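You operate a simulated robot arm through the tools that you are given. There is no shell and no other tool. Be economical: measure what you need, move in short steps, check, and stop when the job is done.

Carry out the task below with a simulated robot arm. There is one attempt and no reset: what you move stays moved.

## Task
Pack the transit case by the kit card and latch it shut.
Fine: The filter box of the size on the white kit card sits down in the blue compartment. Shut the case lid and both catches. The other filter boxes stay. Keep fingers from under the lid; drop or knock over nothing.
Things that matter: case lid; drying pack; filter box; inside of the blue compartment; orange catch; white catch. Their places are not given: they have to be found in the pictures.

The check looks at the end state, three seconds after you hand in, the way a careful person would. Anything else that was tipped, shoved, dropped, spilled or broken makes it a failure. Lids that push on must go on centred and level and be pressed home; caps that screw on are set level and turned clockwise until they are tight.

## Robot
A 7-joint arm with a two-finger parallel gripper, fixed in place. Base frame: the origin is at the foot of the arm, x ahead of it, y to its left, z up. Lengths are in m, angles in rad, forces in N, time in s.
With the tool pointing down near the work surface it reaches from about 0.1 to 0.64 m from the base axis. Its first joint turns from -2.007 to 2.007 rad. Payload 3.91 kg.
The tool frame sits at the grasp point between the pads (the TCP): z along the fingers, y along the line on which they close. The tips reach 0.03 m beyond it. Largest opening 0.11 m; finger width 0.02, thickness 0.01; the body of the gripper, 0.048 by 0.112 m, starts 0.055 m behind the TCP.
Orientation is that of the tool frame in the base frame, as a unit quaternion [x, y, z, w]. With the fingers straight down and closing along the base's y, the tool's x points along the base's -x, its y along +y and its z along -z.

## Interface
- The arm moves only by the tool play_rows. Its argument "steps" is one flat list of numbers, 7 for each row, row after row: the shift along the tool's x, y, z in m, then the turn, a rotation vector about the tool's x, y, z in rad, then the opening, from 0 (shut) to 1 (fully open). In form: [x, y, z, wx, wy, wz, claw, x, y, z, wx, wy, wz, claw, ...]. A call has 1 to 20 rows; each row shifts and turns the commanded pose from where the row before left it, along the tool's axes as they then stand. Rows are played at 5 a second. More than 0.05 m and 0.15 rad between two rows, or a gripper value outside its range, and nothing of the call is played. Where a pose cannot be reached the arm comes as near as it can. A force on the tool above 40 N (or 10 N above the force at the start of the call, whichever is more), or a blocked arm, ends the call early, and 0.2 s more pass. The fingers move at their own pace (about 0.108 m/s each) and stop on an object; they squeeze with about 28 N. The grip force told is the motor's: it shows also when the fingers shut on nothing. Time passes only in rows, and 0.2 s behind the last, so rows that do not move let the fingers close. It gives the time, the measured TCP pose, the force on the tool (base axes), the opening and the grip force at its end, in the units of the frame above (readings bear some noise), with the torque about the TCP (base axes, N m) and any sound that the robot's microphone picked up, and new pictures: "pictures" is both (left out), scene, wrist or none.
- Cameras (640 x 400 px; columns grow to the right, rows downward): "scene" is fixed at [0.2177, -0.4999, 1.1998]; the picture's right is [0.79, -0.61, 0.00], its down [-0.38, -0.49, -0.79] and it looks along [0.48, 0.62, -0.62] (base axes); focal length 214 px, centre (320, 200). "wrist" rides on the gripper at [0.072, 0.017, -0.103] in the tool frame; the picture's right is [-0.23, 0.97, 0.00], its down [-0.76, -0.18, -0.62] and it looks along [-0.61, -0.14, 0.78] (tool axes); focal length 222 px, centre (320, 200).
- lift_body(by): slides the trunk up (or, below 0, down) by that many m; the arm rides with it, the base frame stays. It gives what a move gives, with no picture.
- measure_at(camera, pixels): for up to 12 pixels [column, row] of the newest picture of that camera ("zoom" is the newest enlarged one), the place [x, y, z] in the base frame of the surface seen there, good to about 0.003 m. The clock stands still meanwhile.
- close_up(camera, box): a new picture of the part [left, top, right, bottom] of that camera's present view, enlarged. The clock stands still meanwhile.
- job_done(): hands the job in; it is judged then, once.

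Keep the steps short. Do not move on a guess: measure, check each grasp and each placing, and mend mistakes. In all there are 80 turns and 200 pictures (those below and enlarged ones count). Leave the gripper open and the arm clear of the work at the hand-in unless told otherwise, and finish with a single line.

The tools are called after "Call:" as name(argument=value, ...) on one line, values as JSON. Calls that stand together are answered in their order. play_rows: Moves the arm, as the interface text tells. Its arguments: {"type":"object","properties":{"steps":{"type":"array","items":{"type":"number"}},"pictures":{"type":"string","enum":["both","scene","wrist","none"]}},"required":["steps"]} The other tools are called the same way: lift_body (by) slides the trunk up or down; measure_at (camera, pixels) gives the place of the surface under pixels of a picture; close_up (camera, box) takes an enlarged picture of a part of a camera's view; job_done () hands the job in.

At the start:

```text
t: 0.0
tcp_pos: [0.5119, 0.1826, 1.2023]
tcp_rot: [0.0, 1.0, 0.001, 0.0]
force: [-1.1, 0.2, 0.8]
ft_torque: [0.01, -0.02, 0.02]
width: 0.1099
finger_force: 0.1
trunk travel left (down, up): [-0.675, 0.315]
```

scene: 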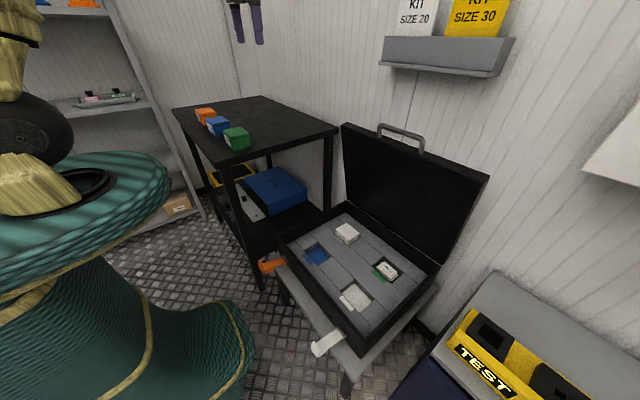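
wrist: 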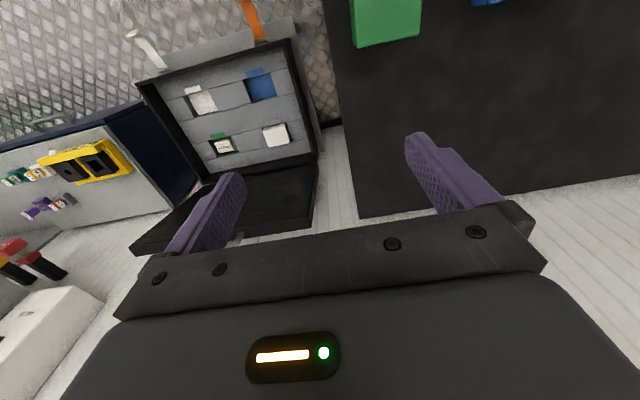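

The white card seems to read SIZE 20. I'll enlarge the filter boxes, the card and the case.

Call:
close_up(camera="scene", box=[180, 95, 270, 160])

Call:
close_up(camera="scene", box=[370, 0, 530, 90])

Call:
close_up(camera="scene", box=[240, 190, 460, 370])

Call:
close_up(camera="wrist", box=[120, 10, 340, 190])

Call:
measure_at(camera="scene", pixels=[[205, 111], [217, 121], [237, 133], [236, 142], [280, 130], [317, 253], [347, 231], [385, 271], [355, 297], [270, 265], [327, 343], [400, 140]])

```text
6.15 times, centred on (225, 128) of scene
```

zoom: 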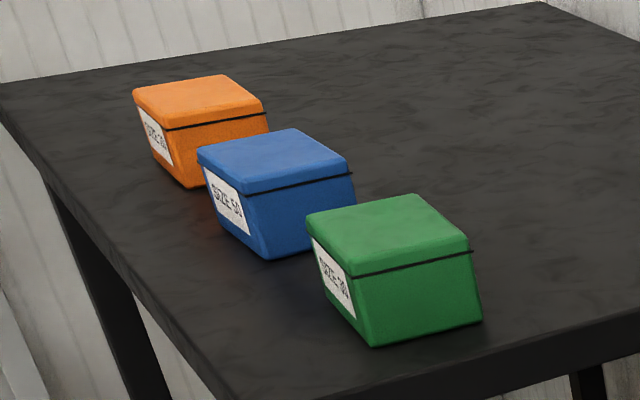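

```text
4.00 times, centred on (450, 45) of scene
```

zoom: 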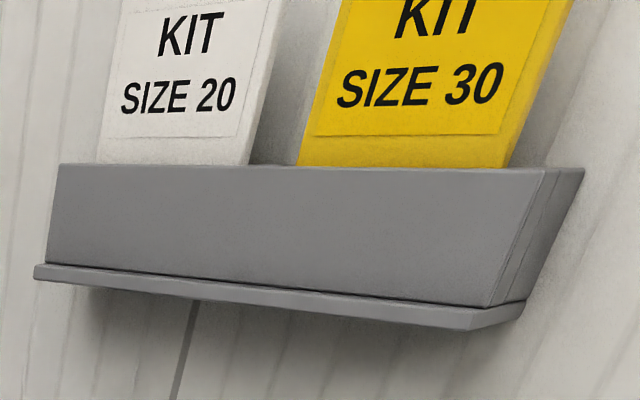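

```text
2.22 times, centred on (350, 280) of scene
```

zoom: 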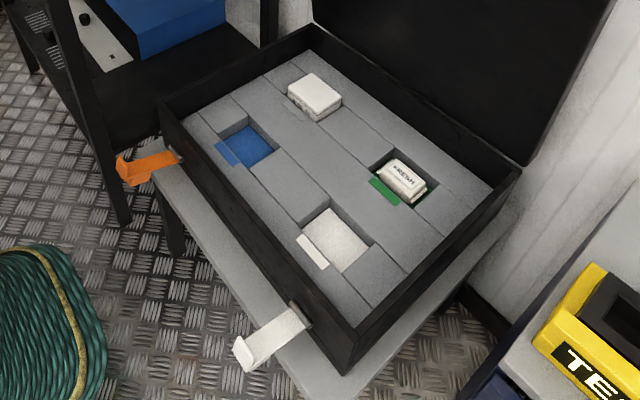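

```text
2.22 times, centred on (230, 100) of wrist
```

zoom: 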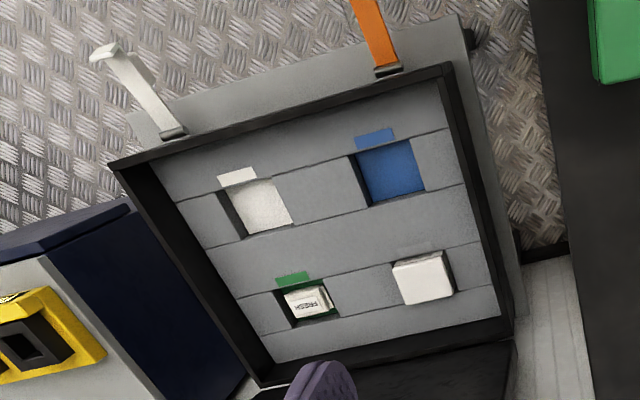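

```text
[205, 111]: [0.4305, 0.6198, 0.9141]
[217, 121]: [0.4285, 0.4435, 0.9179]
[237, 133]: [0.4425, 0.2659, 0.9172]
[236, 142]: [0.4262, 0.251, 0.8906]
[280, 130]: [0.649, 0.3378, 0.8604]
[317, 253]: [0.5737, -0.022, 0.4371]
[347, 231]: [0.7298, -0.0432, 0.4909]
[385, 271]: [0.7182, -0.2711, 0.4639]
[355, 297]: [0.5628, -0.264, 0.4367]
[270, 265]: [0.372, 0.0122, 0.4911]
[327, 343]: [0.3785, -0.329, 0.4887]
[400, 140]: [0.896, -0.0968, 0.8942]
```

White card: SIZE 20. Now the labels on the boxes and the writing on the pack need a closer look.

Call:
close_up(camera="scene", box=[194, 105, 210, 125])

Call:
close_up(camera="scene", box=[204, 115, 220, 135])

Call:
close_up(camera="scene", box=[220, 125, 236, 145])

Call:
close_up(camera="scene", box=[325, 210, 405, 290])

Call:
close_up(camera="wrist", box=[180, 110, 300, 170])

```text
16.00 times, centred on (202, 115) of scene
```

zoom: 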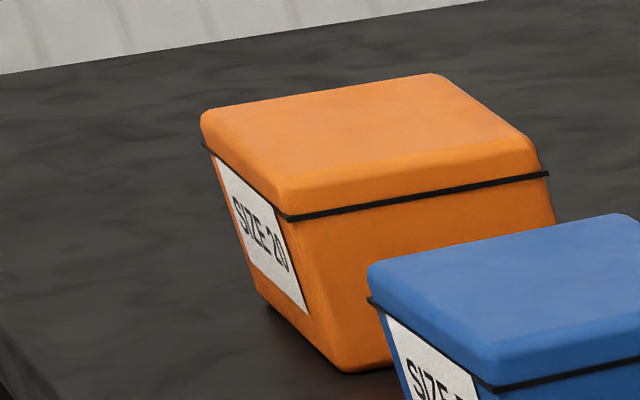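

```text
16.00 times, centred on (212, 125) of scene
```

zoom: 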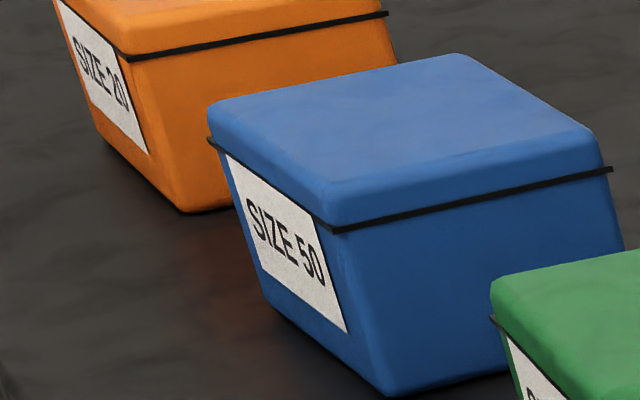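

```text
16.00 times, centred on (228, 135) of scene
```

zoom: 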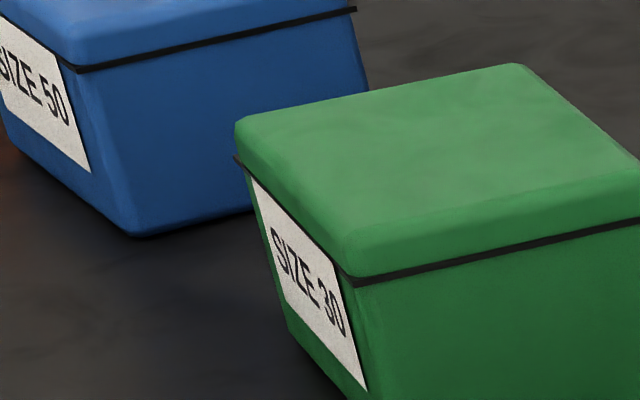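

```text
5.00 times, centred on (365, 250) of scene
```

zoom: 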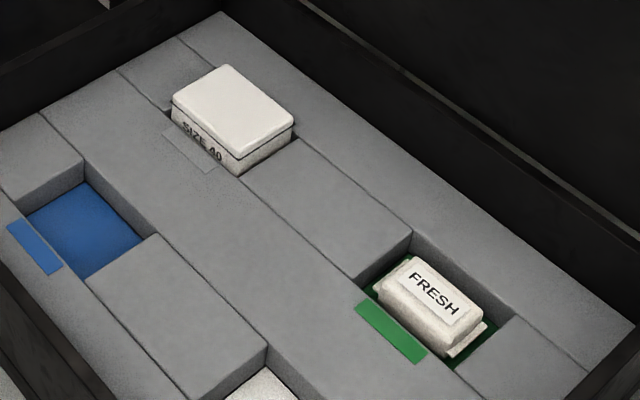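

```text
5.33 times, centred on (240, 140) of wrist
```

zoom: 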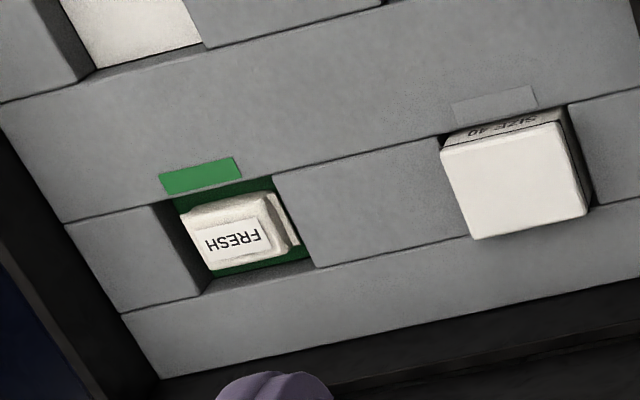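

Orange is SIZE 20, so that goes into the blue compartment. The pack reads FRESH and the SIZE 40 box stays. I'll enlarge the orange box for its corners.

Call:
close_up(camera="scene", box=[192, 102, 224, 122])

```text
16.00 times, centred on (208, 112) of scene
```

zoom: 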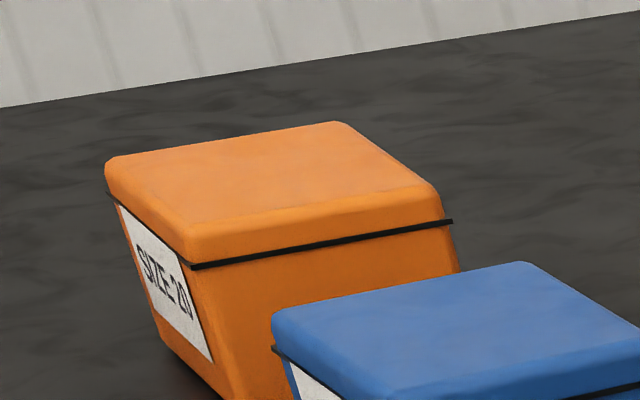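

Call:
measure_at(camera="zoom", pixels=[[120, 160], [195, 225], [425, 190], [335, 130], [265, 180], [230, 390], [170, 340], [320, 275], [125, 215], [60, 250], [570, 60], [130, 110]])

Call:
measure_at(camera="scene", pixels=[[175, 108], [228, 165], [335, 133], [260, 98], [305, 255], [316, 244], [330, 255], [318, 265], [280, 243], [350, 348], [438, 265], [345, 202]])

```text
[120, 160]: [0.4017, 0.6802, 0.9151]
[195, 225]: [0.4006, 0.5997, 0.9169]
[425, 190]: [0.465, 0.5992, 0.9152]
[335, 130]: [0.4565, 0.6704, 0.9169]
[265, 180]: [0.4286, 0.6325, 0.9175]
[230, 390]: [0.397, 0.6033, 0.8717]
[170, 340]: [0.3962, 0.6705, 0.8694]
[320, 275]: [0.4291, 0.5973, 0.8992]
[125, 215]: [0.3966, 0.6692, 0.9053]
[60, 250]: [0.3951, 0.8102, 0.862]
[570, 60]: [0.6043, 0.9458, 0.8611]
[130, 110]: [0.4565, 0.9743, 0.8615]
```

```text
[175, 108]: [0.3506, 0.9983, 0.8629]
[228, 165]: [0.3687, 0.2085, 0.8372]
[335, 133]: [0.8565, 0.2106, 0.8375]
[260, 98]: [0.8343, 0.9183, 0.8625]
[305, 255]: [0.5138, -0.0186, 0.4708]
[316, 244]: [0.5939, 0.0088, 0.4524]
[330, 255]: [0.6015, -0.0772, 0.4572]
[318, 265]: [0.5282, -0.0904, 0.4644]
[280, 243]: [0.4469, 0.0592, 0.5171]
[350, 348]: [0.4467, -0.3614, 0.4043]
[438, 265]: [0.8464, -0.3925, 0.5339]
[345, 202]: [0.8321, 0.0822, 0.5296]
```

The orange box is about 0.07 (x) by 0.085 (y), centre (0.431, 0.640), top z 0.917. It is 0.77 m from the base, past the vertical-tool reach, so I'll turn the tool to close along x and lean it toward +y. First I turn in place, high up.

Call:
play_rows(steps=[0, 0, 0, 0, 0, 0.1428, 1, 0, 0, 0, 0, 0, 0.1428, 1, 0, 0, 0, 0, 0, 0.1428, 1, 0, 0, 0, 0, 0, 0.1428, 1, 0, 0, 0, 0, 0, 0.1428, 1, 0, 0, 0, 0, 0, 0.1428, 1, 0, 0, 0, 0, 0, 0.1428, 1, 0, 0, 0, 0, 0, 0.1428, 1, 0, 0, 0, 0, 0, 0.1428, 1, 0, 0, 0, 0, 0, 0.1428, 1, 0, 0, 0, 0, 0, 0.1428, 1, 0, 0, 0, 0, 0.15, 0, 1, 0, 0, 0, 0, 0.15, 0, 1, 0, 0, 0, 0, 0.15, 0, 1, 0, 0, 0, 0, 0.15, 0, 1], pictures="both")

```text
t: 3.2
tcp_pos: [0.512, 0.1857, 1.2028]
tcp_rot: [0.676, 0.675, 0.211, -0.209]
force: [0.7, 0.7, -0.1]
ft_torque: [0.0, -0.01, 0.02]
width: 0.11
finger_force: 0.0
trunk travel left (down, up): [-0.675, 0.315]
```

scene: 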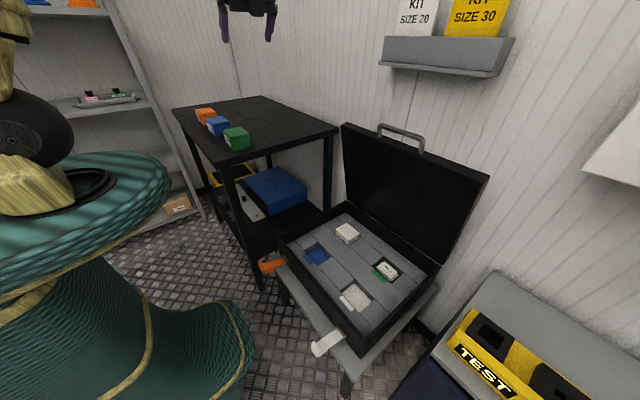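
wrist: 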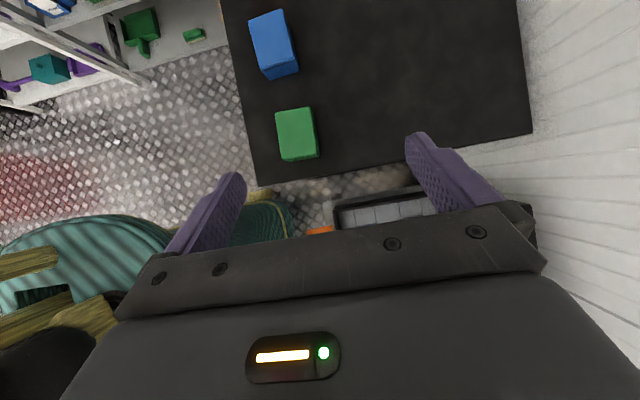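

Turned fine. Next I move level toward +y to y≈0.59, x≈0.43, still high, to test the reach.

Call:
play_rows(steps=[0.033, -0.0081, 0.0226, 0, 0, 0, 1, 0.033, -0.0081, 0.0226, 0, 0, 0, 1, 0.033, -0.0081, 0.0226, 0, 0, 0, 1, 0.033, -0.0081, 0.0226, 0, 0, 0, 1, 0.033, -0.0081, 0.0226, 0, 0, 0, 1, 0.033, -0.0081, 0.0226, 0, 0, 0, 1, 0.033, -0.0081, 0.0226, 0, 0, 0, 1, 0.033, -0.0081, 0.0226, 0, 0, 0, 1, 0.033, -0.0081, 0.0226, 0, 0, 0, 1, 0.033, -0.0081, 0.0226, 0, 0, 0, 1, 0, 0, 0, 0, 0, 0, 1], pictures="both")

```text
t: 5.6
tcp_pos: [0.4307, 0.5847, 1.2014]
tcp_rot: [0.676, 0.675, 0.21, -0.209]
force: [0.4, 0.5, -0.8]
ft_torque: [0.0, 0.0, -0.04]
width: 0.11
finger_force: 0.1
trunk travel left (down, up): [-0.675, 0.315]
```

scene: 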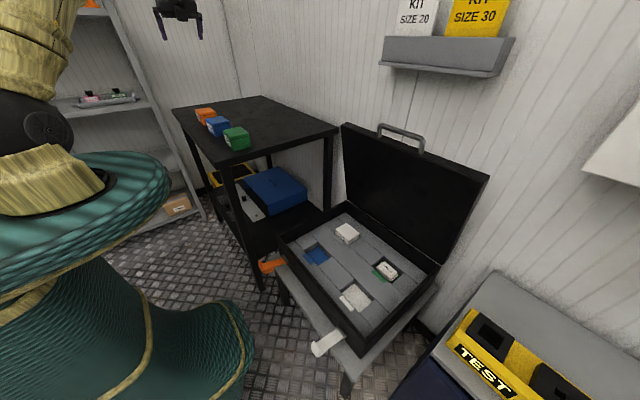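
wrist: 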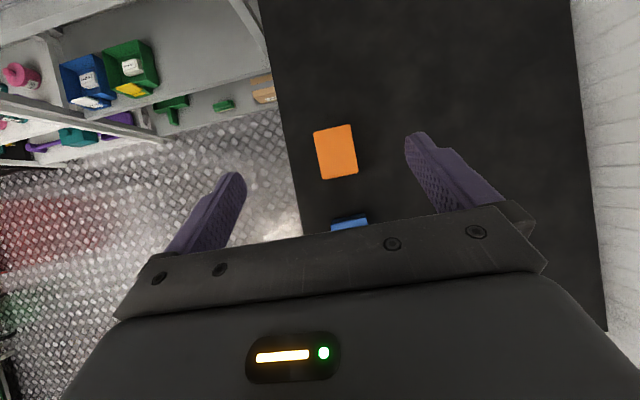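

Reached. The orange box is in the wrist view at (336, 152). I'll measure it, then see if the reach allows an upright tool here; the trunk can do the lowering.

Call:
measure_at(camera="wrist", pixels=[[318, 135], [351, 127], [355, 173], [323, 176], [336, 152], [400, 150], [348, 225]])

Call:
play_rows(steps=[0.0215, 0, 0.0145, 0, 0, 0, 1, 0.0215, 0, 0.0145, 0, 0, 0, 1, 0, 0, 0, 0, -0.15, 0, 1, 0, 0, 0, 0, -0.15, 0, 1, 0, 0, 0, 0, -0.15, 0, 1, 0, 0, 0, 0, -0.15, 0, 1, 0, 0, 0, 0, 0, 0, 1, 0, 0, 0, 0, 0, 0, 1], pictures="both")

```text
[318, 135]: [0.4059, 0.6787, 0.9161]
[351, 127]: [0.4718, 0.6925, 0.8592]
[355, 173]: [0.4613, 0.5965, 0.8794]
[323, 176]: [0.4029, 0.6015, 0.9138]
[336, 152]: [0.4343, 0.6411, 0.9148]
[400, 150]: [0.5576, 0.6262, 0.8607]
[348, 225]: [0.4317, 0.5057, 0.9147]
```

```text
t: 7.4
tcp_pos: [0.3629, 0.5518, 1.1786]
tcp_rot: [0.708, 0.707, 0.0, -0.001]
force: [-0.2, -0.3, 0.4]
ft_torque: [0.05, -0.02, 0.02]
width: 0.1099
finger_force: 0.1
out of reach, approached as far as the arm can: row 3, 4, 5, 6
trunk travel left (down, up): [-0.675, 0.315]
```

scene: 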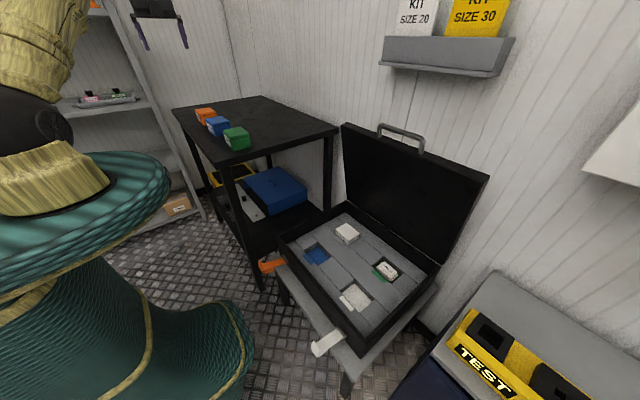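
wrist: 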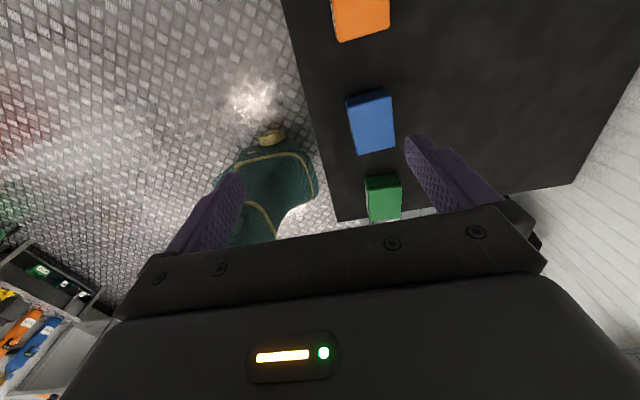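

An upright tool can't get there, but a 0.6 rad lean could. So I'll grip the box leaning and place it with the same lean. First I'll measure the blue compartment and foam so I know how deep I can grip.

Call:
close_up(camera="scene", box=[300, 238, 336, 270])

```text
12.50 times, centred on (318, 254) of scene
```

zoom: 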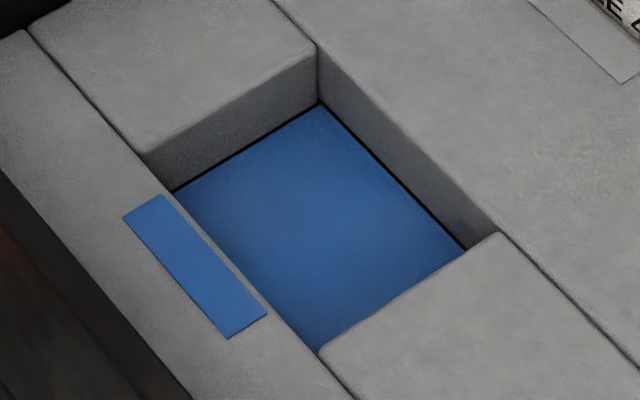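

Call:
measure_at(camera="zoom", pixels=[[305, 52], [140, 150], [490, 228], [315, 345], [318, 110], [180, 190], [460, 245], [320, 230], [450, 320], [400, 80], [200, 60], [325, 58]])

Call:
measure_at(camera="scene", pixels=[[300, 232], [335, 320], [430, 270], [345, 208], [480, 178], [343, 125], [382, 127], [420, 148], [262, 262], [268, 270], [312, 350], [338, 335]])

```text
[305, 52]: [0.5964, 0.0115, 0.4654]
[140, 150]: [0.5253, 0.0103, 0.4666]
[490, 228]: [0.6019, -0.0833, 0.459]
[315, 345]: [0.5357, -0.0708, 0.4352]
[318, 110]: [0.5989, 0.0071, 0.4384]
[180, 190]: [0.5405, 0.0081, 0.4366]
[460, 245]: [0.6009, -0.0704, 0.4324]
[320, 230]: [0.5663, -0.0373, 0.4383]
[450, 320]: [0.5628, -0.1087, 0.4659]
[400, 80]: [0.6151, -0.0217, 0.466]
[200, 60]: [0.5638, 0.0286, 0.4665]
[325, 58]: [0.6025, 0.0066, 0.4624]
```

```text
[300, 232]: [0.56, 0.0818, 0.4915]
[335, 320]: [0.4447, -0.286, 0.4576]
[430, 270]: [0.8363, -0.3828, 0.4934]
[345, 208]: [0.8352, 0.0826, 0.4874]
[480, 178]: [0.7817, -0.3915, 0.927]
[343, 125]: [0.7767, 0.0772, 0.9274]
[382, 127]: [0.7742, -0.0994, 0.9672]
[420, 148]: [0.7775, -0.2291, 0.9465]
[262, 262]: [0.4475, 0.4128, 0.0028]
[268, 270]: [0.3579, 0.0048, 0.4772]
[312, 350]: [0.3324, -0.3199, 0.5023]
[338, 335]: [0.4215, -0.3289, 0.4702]
```

Pocket: x 0.525–0.602, y −0.085–0.010, floor 0.437, foam top 0.4665. The seated box will stand about 0.025 proud, so tips must go no deeper than ~0.02 below the box top (TCP about 0.010 above it). I'll lean the tool back to 0.6 rad and go over the box.

Call:
play_rows(steps=[0, 0, 0, 0, 0.15, 0, 1, 0, 0, 0, 0, 0.15, 0, 1, 0, 0, 0, 0, 0.15, 0, 1, 0, 0, 0, 0, 0.15, 0, 1, 0.0249, 0.0233, 0.0084, 0, 0, 0, 1, 0.0249, 0.0233, 0.0084, 0, 0, 0, 1, 0.0249, 0.0233, 0.0084, 0, 0, 0, 1, 0, 0, 0, 0, 0, 0, 1, 0, 0, 0, 0, 0, 0, 1], pictures="wrist")

```text
t: 9.4
tcp_pos: [0.4351, 0.629, 1.1998]
tcp_rot: [0.676, 0.675, 0.208, -0.209]
force: [0.0, 0.7, 0.4]
ft_torque: [0.01, 0.03, -0.01]
width: 0.11
finger_force: 0.0
trunk travel left (down, up): [-0.675, 0.315]
```

wrist: 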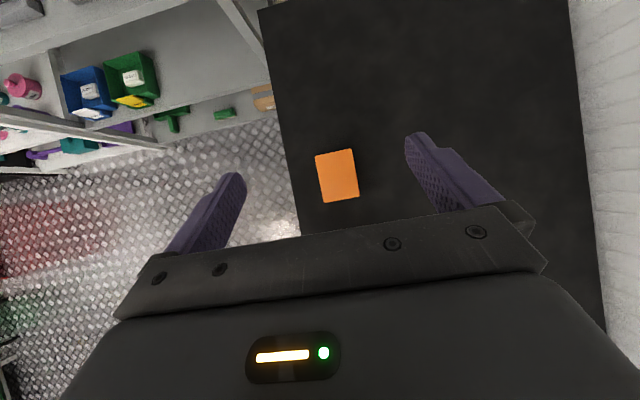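

Reached. I'll lower the trunk in two steps.

Call:
lift_body(by=-0.15)

Call:
play_rows(steps=[0, 0, 0, 0, 0, 0, 1], pictures="both")

```text
t: 11.2
tcp_pos: [0.4367, 0.629, 1.0498]
tcp_rot: [0.675, 0.675, 0.209, -0.209]
force: [-0.4, 0.1, 0.0]
ft_torque: [-0.01, -0.03, -0.01]
width: 0.1099
finger_force: 0.1
trunk travel left (down, up): [-0.525, 0.465]
```

```text
t: 11.6
tcp_pos: [0.4356, 0.6293, 1.0491]
tcp_rot: [0.675, 0.676, 0.209, -0.209]
force: [-0.7, 0.1, -0.2]
ft_torque: [0.02, 0.0, 0.02]
width: 0.1101
finger_force: 0.0
trunk travel left (down, up): [-0.525, 0.465]
```

scene: 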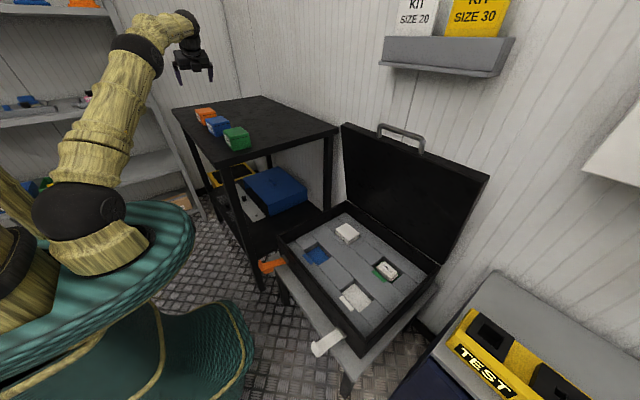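
wrist: 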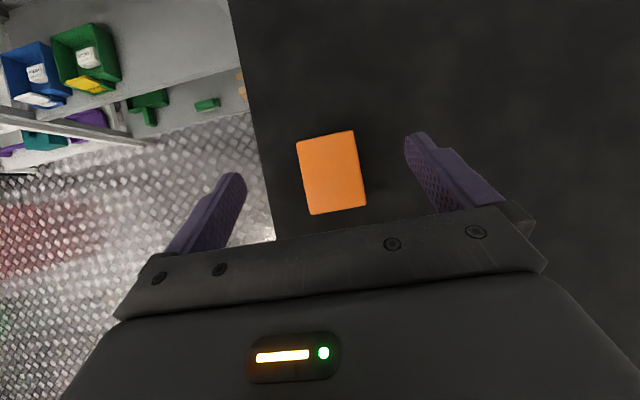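

Clear. I'll measure the box again from here.

Call:
measure_at(camera="wrist", pixels=[[302, 145], [350, 136], [362, 203], [313, 210], [332, 173], [300, 175], [357, 165], [325, 140], [337, 208]])

Call:
lift_body(by=-0.09)

Call:
play_rows(steps=[0, 0, 0, 0, 0, 0, 1], pictures="both")

```text
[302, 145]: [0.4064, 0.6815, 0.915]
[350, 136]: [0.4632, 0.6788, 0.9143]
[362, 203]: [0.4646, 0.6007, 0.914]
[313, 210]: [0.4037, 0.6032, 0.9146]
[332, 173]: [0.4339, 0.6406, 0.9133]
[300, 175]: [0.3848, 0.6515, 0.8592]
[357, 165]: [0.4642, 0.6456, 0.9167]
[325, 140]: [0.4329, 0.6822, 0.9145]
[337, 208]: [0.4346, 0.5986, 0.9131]
```

```text
t: 12.8
tcp_pos: [0.4363, 0.6287, 0.9595]
tcp_rot: [0.675, 0.676, 0.209, -0.209]
force: [0.4, 0.3, 0.6]
ft_torque: [0.0, 0.0, 0.0]
width: 0.1101
finger_force: 0.1
trunk travel left (down, up): [-0.435, 0.555]
```

```text
t: 13.2
tcp_pos: [0.4363, 0.6288, 0.9595]
tcp_rot: [0.675, 0.676, 0.208, -0.21]
force: [0.5, 0.2, -0.6]
ft_torque: [-0.06, -0.01, 0.01]
width: 0.1101
finger_force: 0.1
trunk travel left (down, up): [-0.435, 0.555]
```

scene: 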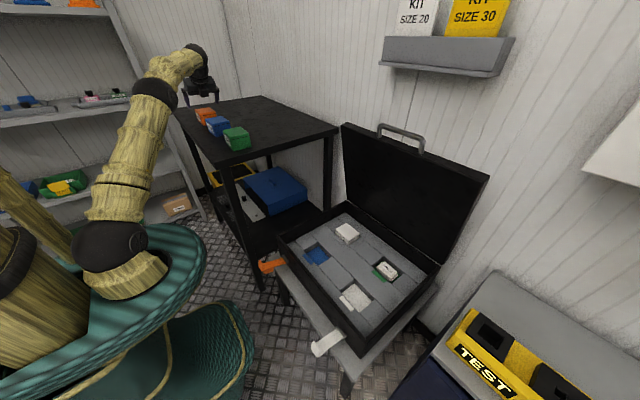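
wrist: 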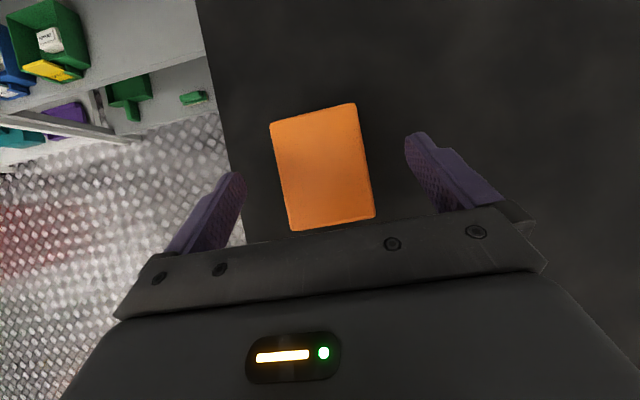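

Box centre (0.434, 0.641), top 0.915, the fingers straddle it. I lower 0.035 to TCP 0.925, then close.

Call:
lift_body(by=-0.035)

Call:
play_rows(steps=[0, -0.001, 0, 0, 0, 0, 0.8, 0, -0.001, 0, 0, 0, 0, 0.7, 0, 0, 0, 0, 0, 0, 0.5, 0, 0, 0, 0, 0, 0, 0.5], pictures="both")

```text
t: 14.0
tcp_pos: [0.4358, 0.6288, 0.9252]
tcp_rot: [0.675, 0.676, 0.209, -0.209]
force: [0.1, -0.2, 0.1]
ft_torque: [0.04, -0.03, -0.03]
width: 0.1101
finger_force: 0.1
trunk travel left (down, up): [-0.4, 0.59]
```

```text
t: 15.0
tcp_pos: [0.4349, 0.6282, 0.924]
tcp_rot: [0.675, 0.676, 0.208, -0.209]
force: [-0.1, 1.0, 0.5]
ft_torque: [0.04, -0.07, 0.01]
width: 0.0696
finger_force: 28.3
trunk travel left (down, up): [-0.4, 0.59]
```

scene: 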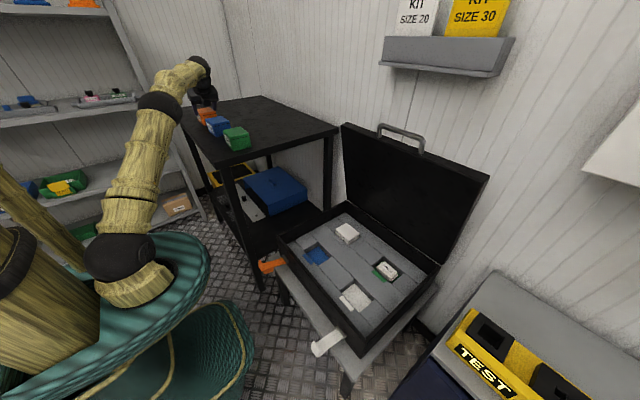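
wrist: 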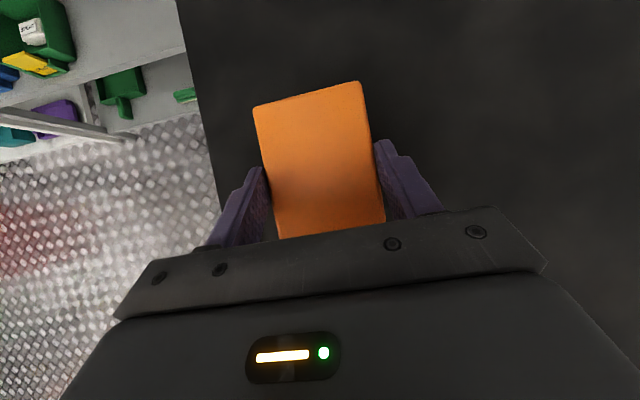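

Gripped at 0.0696 with 28 N. I'll lift a little and check.

Call:
lift_body(by=0.12)

Call:
play_rows(steps=[0, 0, 0, 0, 0, 0, 0.5], pictures="both")

Call:
close_up(camera="scene", box=[180, 60, 260, 150])

```text
t: 16.5
tcp_pos: [0.4355, 0.6292, 1.0436]
tcp_rot: [0.675, 0.676, 0.209, -0.209]
force: [-0.8, 0.1, -0.8]
ft_torque: [-0.02, 0.02, 0.0]
width: 0.0697
finger_force: 28.1
trunk travel left (down, up): [-0.52, 0.47]
```

```text
t: 16.9
tcp_pos: [0.4349, 0.6291, 1.0436]
tcp_rot: [0.675, 0.676, 0.209, -0.209]
force: [-0.4, -0.1, -1.5]
ft_torque: [-0.01, 0.02, 0.0]
width: 0.0694
finger_force: 28.0
trunk travel left (down, up): [-0.52, 0.47]
```

scene: 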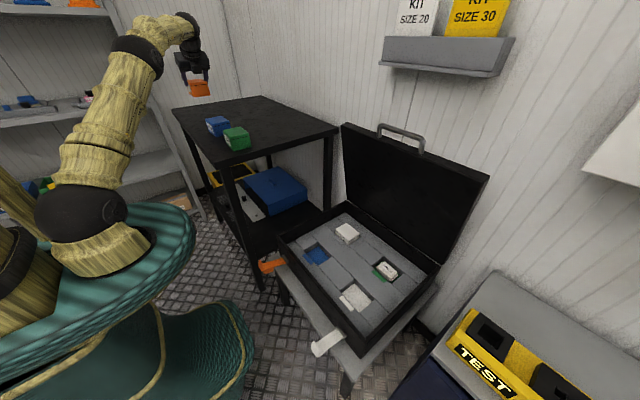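
wrist: 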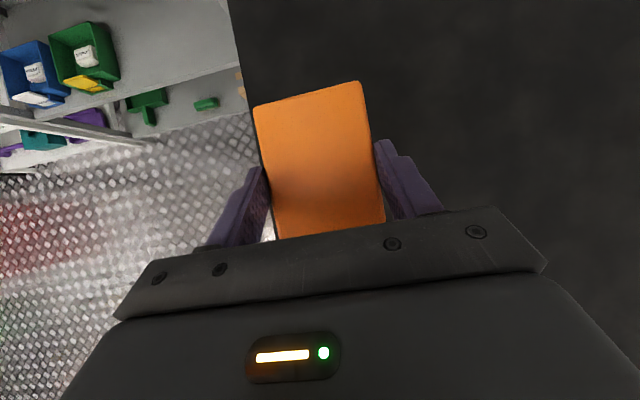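

```text
4.44 times, centred on (220, 105) of scene
```

zoom: 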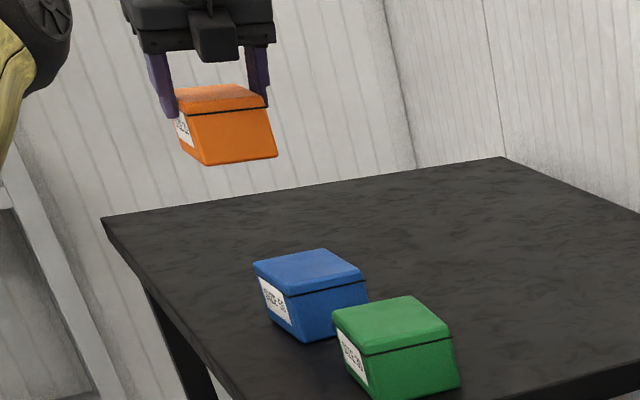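

The box hangs level and the other two are untouched. I carry it at this height over toward the case, first half.

Call:
play_rows(steps=[-0.035, 0.0081, -0.024, 0, 0, 0, 0.5, -0.035, 0.0081, -0.024, 0, 0, 0, 0.5, -0.035, 0.0081, -0.024, 0, 0, 0, 0.5, -0.035, 0.0081, -0.024, 0, 0, 0, 0.5, -0.035, 0.0081, -0.024, 0, 0, 0, 0.5, -0.035, 0.0081, -0.024, 0, 0, 0, 0.5, -0.035, 0.0081, -0.024, 0, 0, 0, 0.5, -0.035, 0.0081, -0.024, 0, 0, 0, 0.5, 0, 0, 0, 0, 0, 0, 0.5], pictures="scene")

```text
t: 18.9
tcp_pos: [0.501, 0.2856, 1.0482]
tcp_rot: [0.676, 0.675, 0.209, -0.209]
force: [-0.1, -0.1, -1.7]
ft_torque: [0.04, 0.02, -0.01]
width: 0.0694
finger_force: 28.2
trunk travel left (down, up): [-0.52, 0.47]
```

scene: 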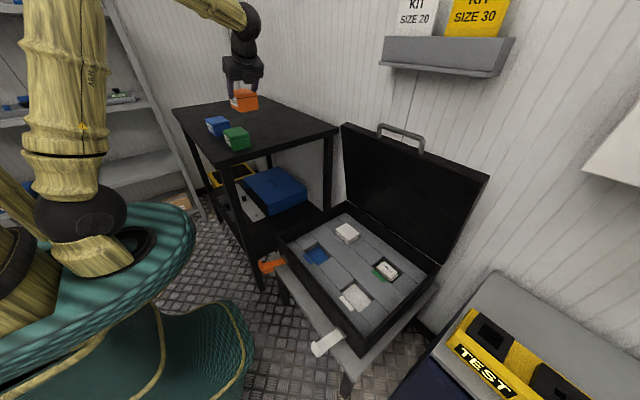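

Call:
play_rows(steps=[-0.0346, 0.0079, -0.0237, 0, 0, 0, 0.5, -0.0346, 0.0079, -0.0237, 0, 0, 0, 0.5, -0.0346, 0.0079, -0.0237, 0, 0, 0, 0.5, -0.0346, 0.0079, -0.0237, 0, 0, 0, 0.5, -0.0346, 0.0079, -0.0237, 0, 0, 0, 0.5, -0.0346, 0.0079, -0.0237, 0, 0, 0, 0.5, -0.0346, 0.0079, -0.0237, 0, 0, 0, 0.5, -0.0346, 0.0079, -0.0237, 0, 0, 0, 0.5, 0, 0, 0, 0, 0, 0, 0.5, 0, 0, 0, 0, 0, 0, 0.5], pictures="both")

```text
t: 21.1
tcp_pos: [0.5673, -0.0491, 1.048]
tcp_rot: [0.675, 0.676, 0.209, -0.21]
force: [0.5, 0.4, -1.7]
ft_torque: [0.0, -0.03, 0.01]
width: 0.0695
finger_force: 28.0
trunk travel left (down, up): [-0.52, 0.47]
```

scene: 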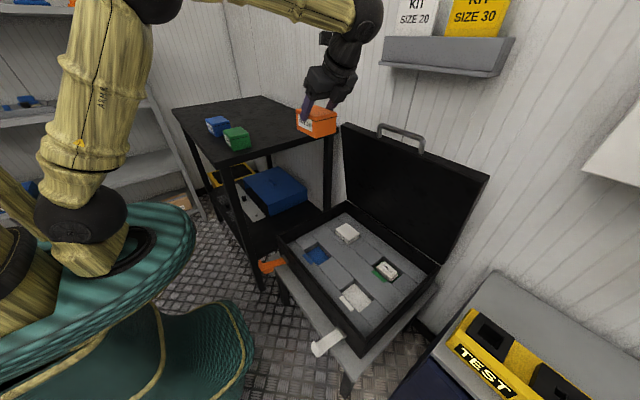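
wrist: 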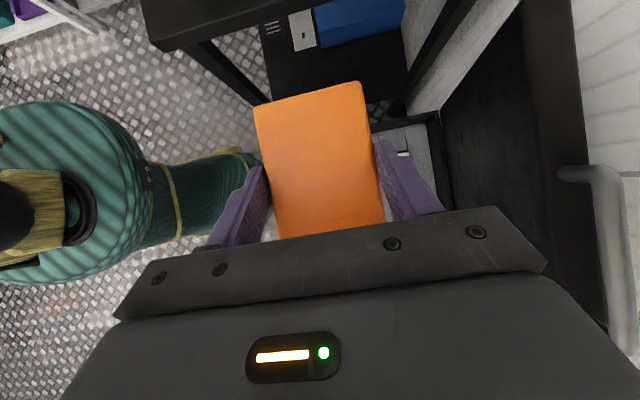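

Over the pocket within 3 mm. I correct x and lower the trunk 0.30, then look.

Call:
play_rows(steps=[0, -0.0028, 0, 0, 0, 0, 0.5], pictures="none")

Call:
lift_body(by=-0.3)

Call:
play_rows(steps=[0, 0, 0, 0, 0, 0, 0.5], pictures="both")

```text
t: 21.5
tcp_pos: [0.5628, -0.0486, 1.0477]
tcp_rot: [0.676, 0.675, 0.209, -0.209]
force: [1.5, -0.5, -1.3]
ft_torque: [0.0, 0.02, 0.0]
width: 0.0692
finger_force: 28.3
trunk travel left (down, up): [-0.52, 0.47]
```

```text
t: 24.5
tcp_pos: [0.5638, -0.0483, 0.746]
tcp_rot: [0.675, 0.676, 0.209, -0.209]
force: [0.4, 0.3, -0.3]
ft_torque: [-0.06, 0.02, -0.02]
width: 0.0693
finger_force: 27.7
trunk travel left (down, up): [-0.22, 0.77]
```

```text
t: 24.9
tcp_pos: [0.5639, -0.0485, 0.7469]
tcp_rot: [0.675, 0.676, 0.209, -0.209]
force: [0.3, -0.7, -1.1]
ft_torque: [-0.01, -0.01, 0.0]
width: 0.0695
finger_force: 28.2
trunk travel left (down, up): [-0.22, 0.77]
```

scene: 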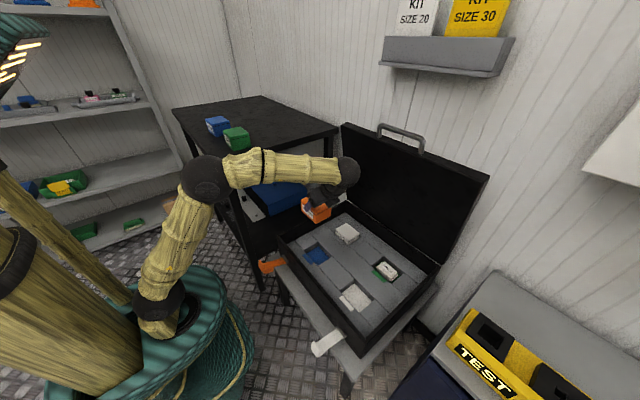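
wrist: 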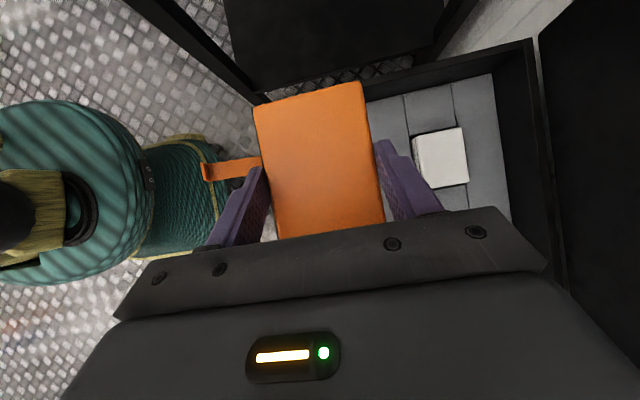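

The elbow passes near the table corner; I'll check its place, and refine where the pocket is while visible.

Call:
measure_at(camera="scene", pixels=[[205, 160], [225, 185], [270, 155], [345, 175], [160, 240], [310, 255], [328, 257], [316, 210], [232, 170]])

Call:
close_up(camera="scene", box=[280, 180, 360, 280])

```text
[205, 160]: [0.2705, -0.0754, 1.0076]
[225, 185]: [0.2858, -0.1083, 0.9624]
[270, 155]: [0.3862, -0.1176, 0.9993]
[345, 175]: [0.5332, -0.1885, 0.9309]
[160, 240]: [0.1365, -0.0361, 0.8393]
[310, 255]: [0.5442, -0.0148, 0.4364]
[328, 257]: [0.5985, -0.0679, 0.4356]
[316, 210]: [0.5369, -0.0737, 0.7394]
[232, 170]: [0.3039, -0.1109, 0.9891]
```

```text
4.00 times, centred on (320, 230) of scene
```

zoom: 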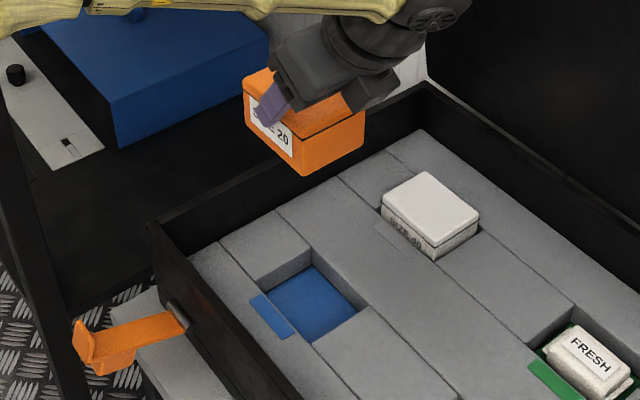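

All clear. I lower 0.20, leaving the box bottom about 0.02 above the foam.

Call:
lift_body(by=-0.2)

Call:
play_rows(steps=[0, 0, 0, 0, 0, 0, 0.5], pictures="both")

Call:
close_up(camera="scene", box=[290, 215, 350, 275])

```text
t: 27.1
tcp_pos: [0.563, -0.0482, 0.5455]
tcp_rot: [0.675, 0.676, 0.208, -0.21]
force: [0.4, 0.4, -1.0]
ft_torque: [-0.05, -0.01, 0.02]
width: 0.0695
finger_force: 28.0
trunk travel left (down, up): [-0.02, 0.97]
```

```text
t: 27.5
tcp_pos: [0.5633, -0.0475, 0.5466]
tcp_rot: [0.675, 0.676, 0.209, -0.209]
force: [0.4, 0.5, -0.8]
ft_torque: [-0.03, 0.01, -0.03]
width: 0.0695
finger_force: 28.0
trunk travel left (down, up): [-0.02, 0.97]
```

scene: 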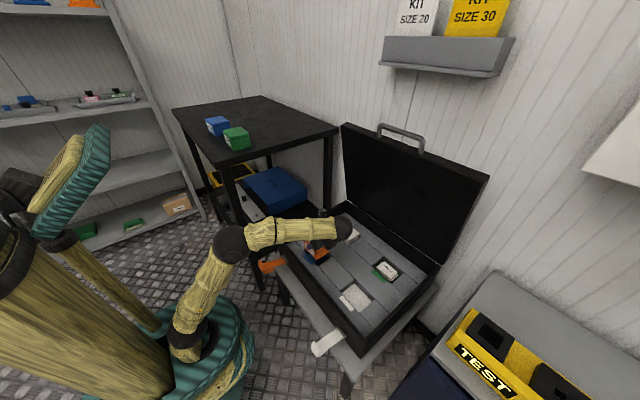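
wrist: 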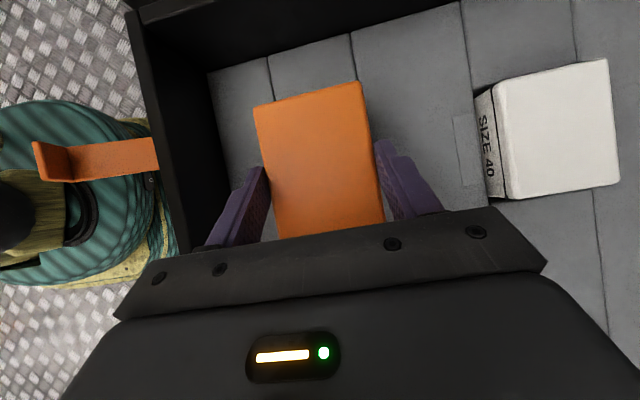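

```text
6.67 times, centred on (320, 245) of scene
```

zoom: 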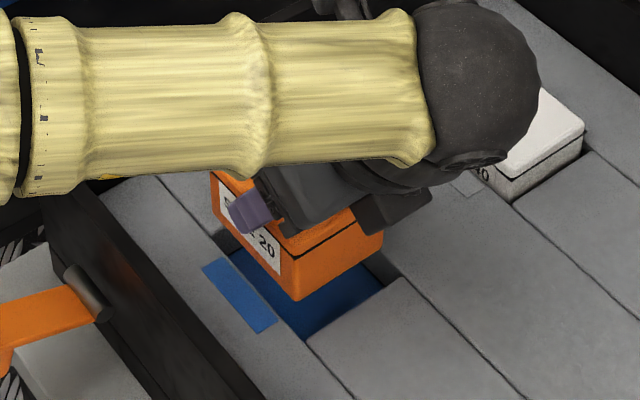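

Call:
measure_at(camera="zoom", pixels=[[315, 345], [395, 284], [298, 296], [372, 258], [290, 230], [378, 215], [225, 175], [238, 230], [300, 322], [330, 310]])

Call:
measure_at(camera="wrist", pixels=[[260, 110], [355, 88], [378, 215], [278, 232], [320, 160]])

```text
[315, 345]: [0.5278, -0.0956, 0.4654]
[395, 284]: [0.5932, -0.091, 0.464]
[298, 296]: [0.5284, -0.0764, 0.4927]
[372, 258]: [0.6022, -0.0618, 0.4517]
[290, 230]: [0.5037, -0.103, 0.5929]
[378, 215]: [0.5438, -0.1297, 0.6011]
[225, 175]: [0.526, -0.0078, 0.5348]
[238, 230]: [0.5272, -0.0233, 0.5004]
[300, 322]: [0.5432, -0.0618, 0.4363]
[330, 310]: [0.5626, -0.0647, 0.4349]
```

```text
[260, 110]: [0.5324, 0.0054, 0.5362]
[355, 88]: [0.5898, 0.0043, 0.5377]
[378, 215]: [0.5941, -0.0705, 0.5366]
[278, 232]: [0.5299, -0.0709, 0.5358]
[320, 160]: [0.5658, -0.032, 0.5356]
```

The box sits about 4 mm too far to +y. I correct (−0.004 y, +0.0015 x) and lower 0.025 slowly, into the pocket mouth.

Call:
play_rows(steps=[-0.0033, 0.0015, -0.0023, 0, 0, 0, 0.5, 0, 0, 0, 0, 0, 0, 0.5, -0.0028, 0, 0.0041, 0, 0, 0, 0.5, -0.0028, 0, 0.0041, 0, 0, 0, 0.5, -0.0028, 0, 0.0041, 0, 0, 0, 0.5, -0.0028, 0, 0.0041, 0, 0, 0, 0.5, -0.0028, 0, 0.0041, 0, 0, 0, 0.5], pictures="both")

Call:
close_up(camera="scene", box=[290, 215, 350, 275])

```text
t: 29.1
tcp_pos: [0.5639, -0.0515, 0.5205]
tcp_rot: [0.676, 0.675, 0.209, -0.209]
force: [-0.1, 0.3, -1.0]
ft_torque: [-0.01, -0.05, 0.02]
width: 0.0695
finger_force: 27.6
trunk travel left (down, up): [-0.02, 0.97]
```

scene: 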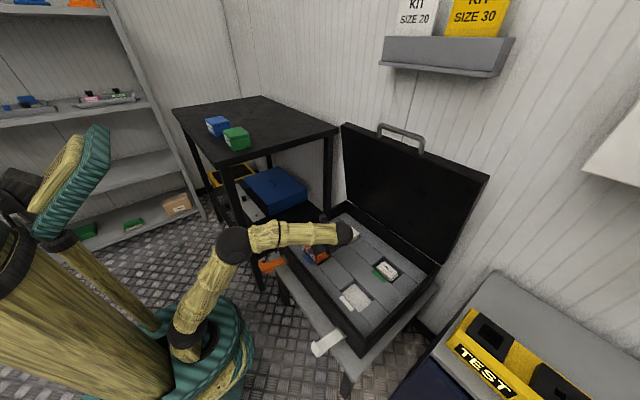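
wrist: 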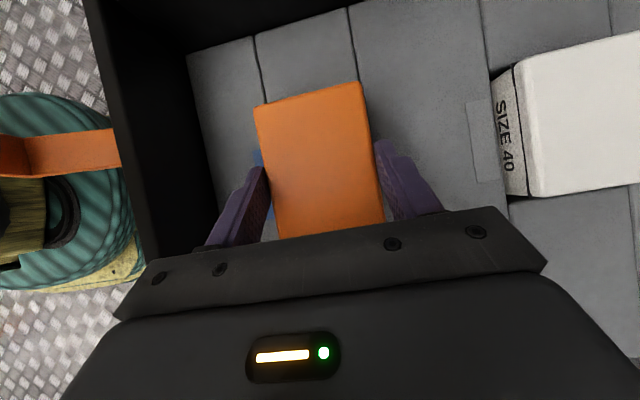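

```text
6.67 times, centred on (320, 245) of scene
```

zoom: 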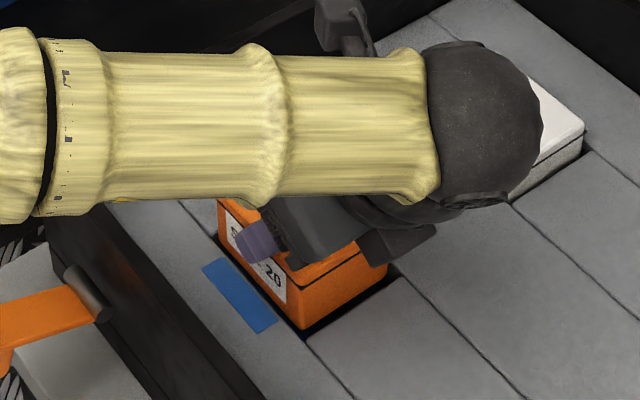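

It has entered without touching. I lower on in 3 mm rows, watching the force.

Call:
play_rows(steps=[-0.0017, 0, 0.0025, 0, 0, 0, 0.5, -0.0017, 0, 0.0025, 0, 0, 0, 0.5, -0.0017, 0, 0.0025, 0, 0, 0, 0.5, -0.0017, 0, 0.0025, 0, 0, 0, 0.5, -0.0017, 0, 0.0025, 0, 0, 0, 0.5, -0.0017, 0, 0.0025, 0, 0, 0, 0.5], pictures="wrist")

Call:
close_up(camera="scene", box=[290, 215, 350, 275])

```text
t: 30.5
tcp_pos: [0.5659, -0.0513, 0.5024]
tcp_rot: [0.675, 0.676, 0.209, -0.209]
force: [-0.3, 0.4, -1.2]
ft_torque: [-0.06, 0.01, 0.03]
width: 0.0695
finger_force: 27.4
trunk travel left (down, up): [-0.02, 0.97]
```

wrist: 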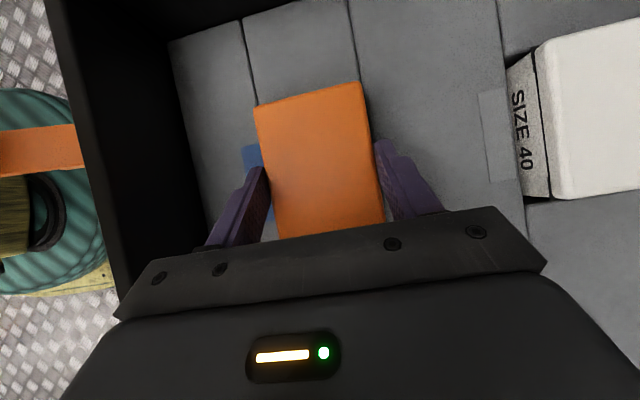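

```text
6.67 times, centred on (320, 245) of scene
```

zoom: 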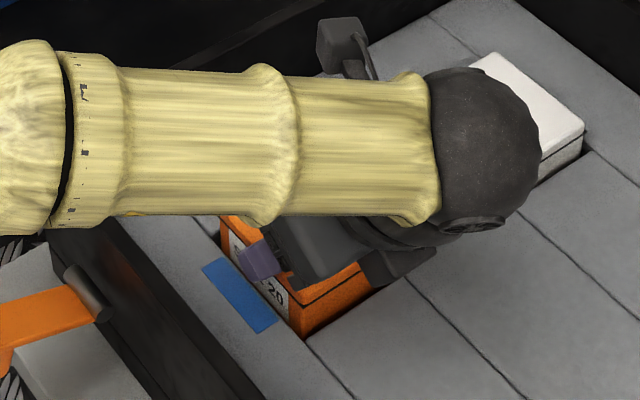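

Still free, ~3 mm to the floor. Two more small lowerings.

Call:
play_rows(steps=[-0.001, 0, 0.0015, 0, 0, 0, 0.5, -0.001, 0, 0.0015, 0, 0, 0, 0.5, 0, 0, 0, 0, 0, 0, 0.5], pictures="none")

```text
t: 31.3
tcp_pos: [0.5649, -0.0523, 0.4992]
tcp_rot: [0.675, 0.676, 0.209, -0.209]
force: [0.3, 0.5, -1.4]
ft_torque: [-0.01, -0.01, 0.01]
width: 0.0693
finger_force: 28.0
trunk travel left (down, up): [-0.02, 0.97]
```

Call:
play_rows(steps=[-0.0009, 0, 0.0012, 0, 0, 0, 0.5, 0, 0, 0, 0, 0, 0, 0.5], pictures="none")

```text
t: 31.9
tcp_pos: [0.5634, -0.0525, 0.4983]
tcp_rot: [0.675, 0.676, 0.209, -0.209]
force: [-0.4, -0.2, 7.4]
ft_torque: [-0.08, -0.24, 0.04]
width: 0.0697
finger_force: 28.1
trunk travel left (down, up): [-0.02, 0.97]
```

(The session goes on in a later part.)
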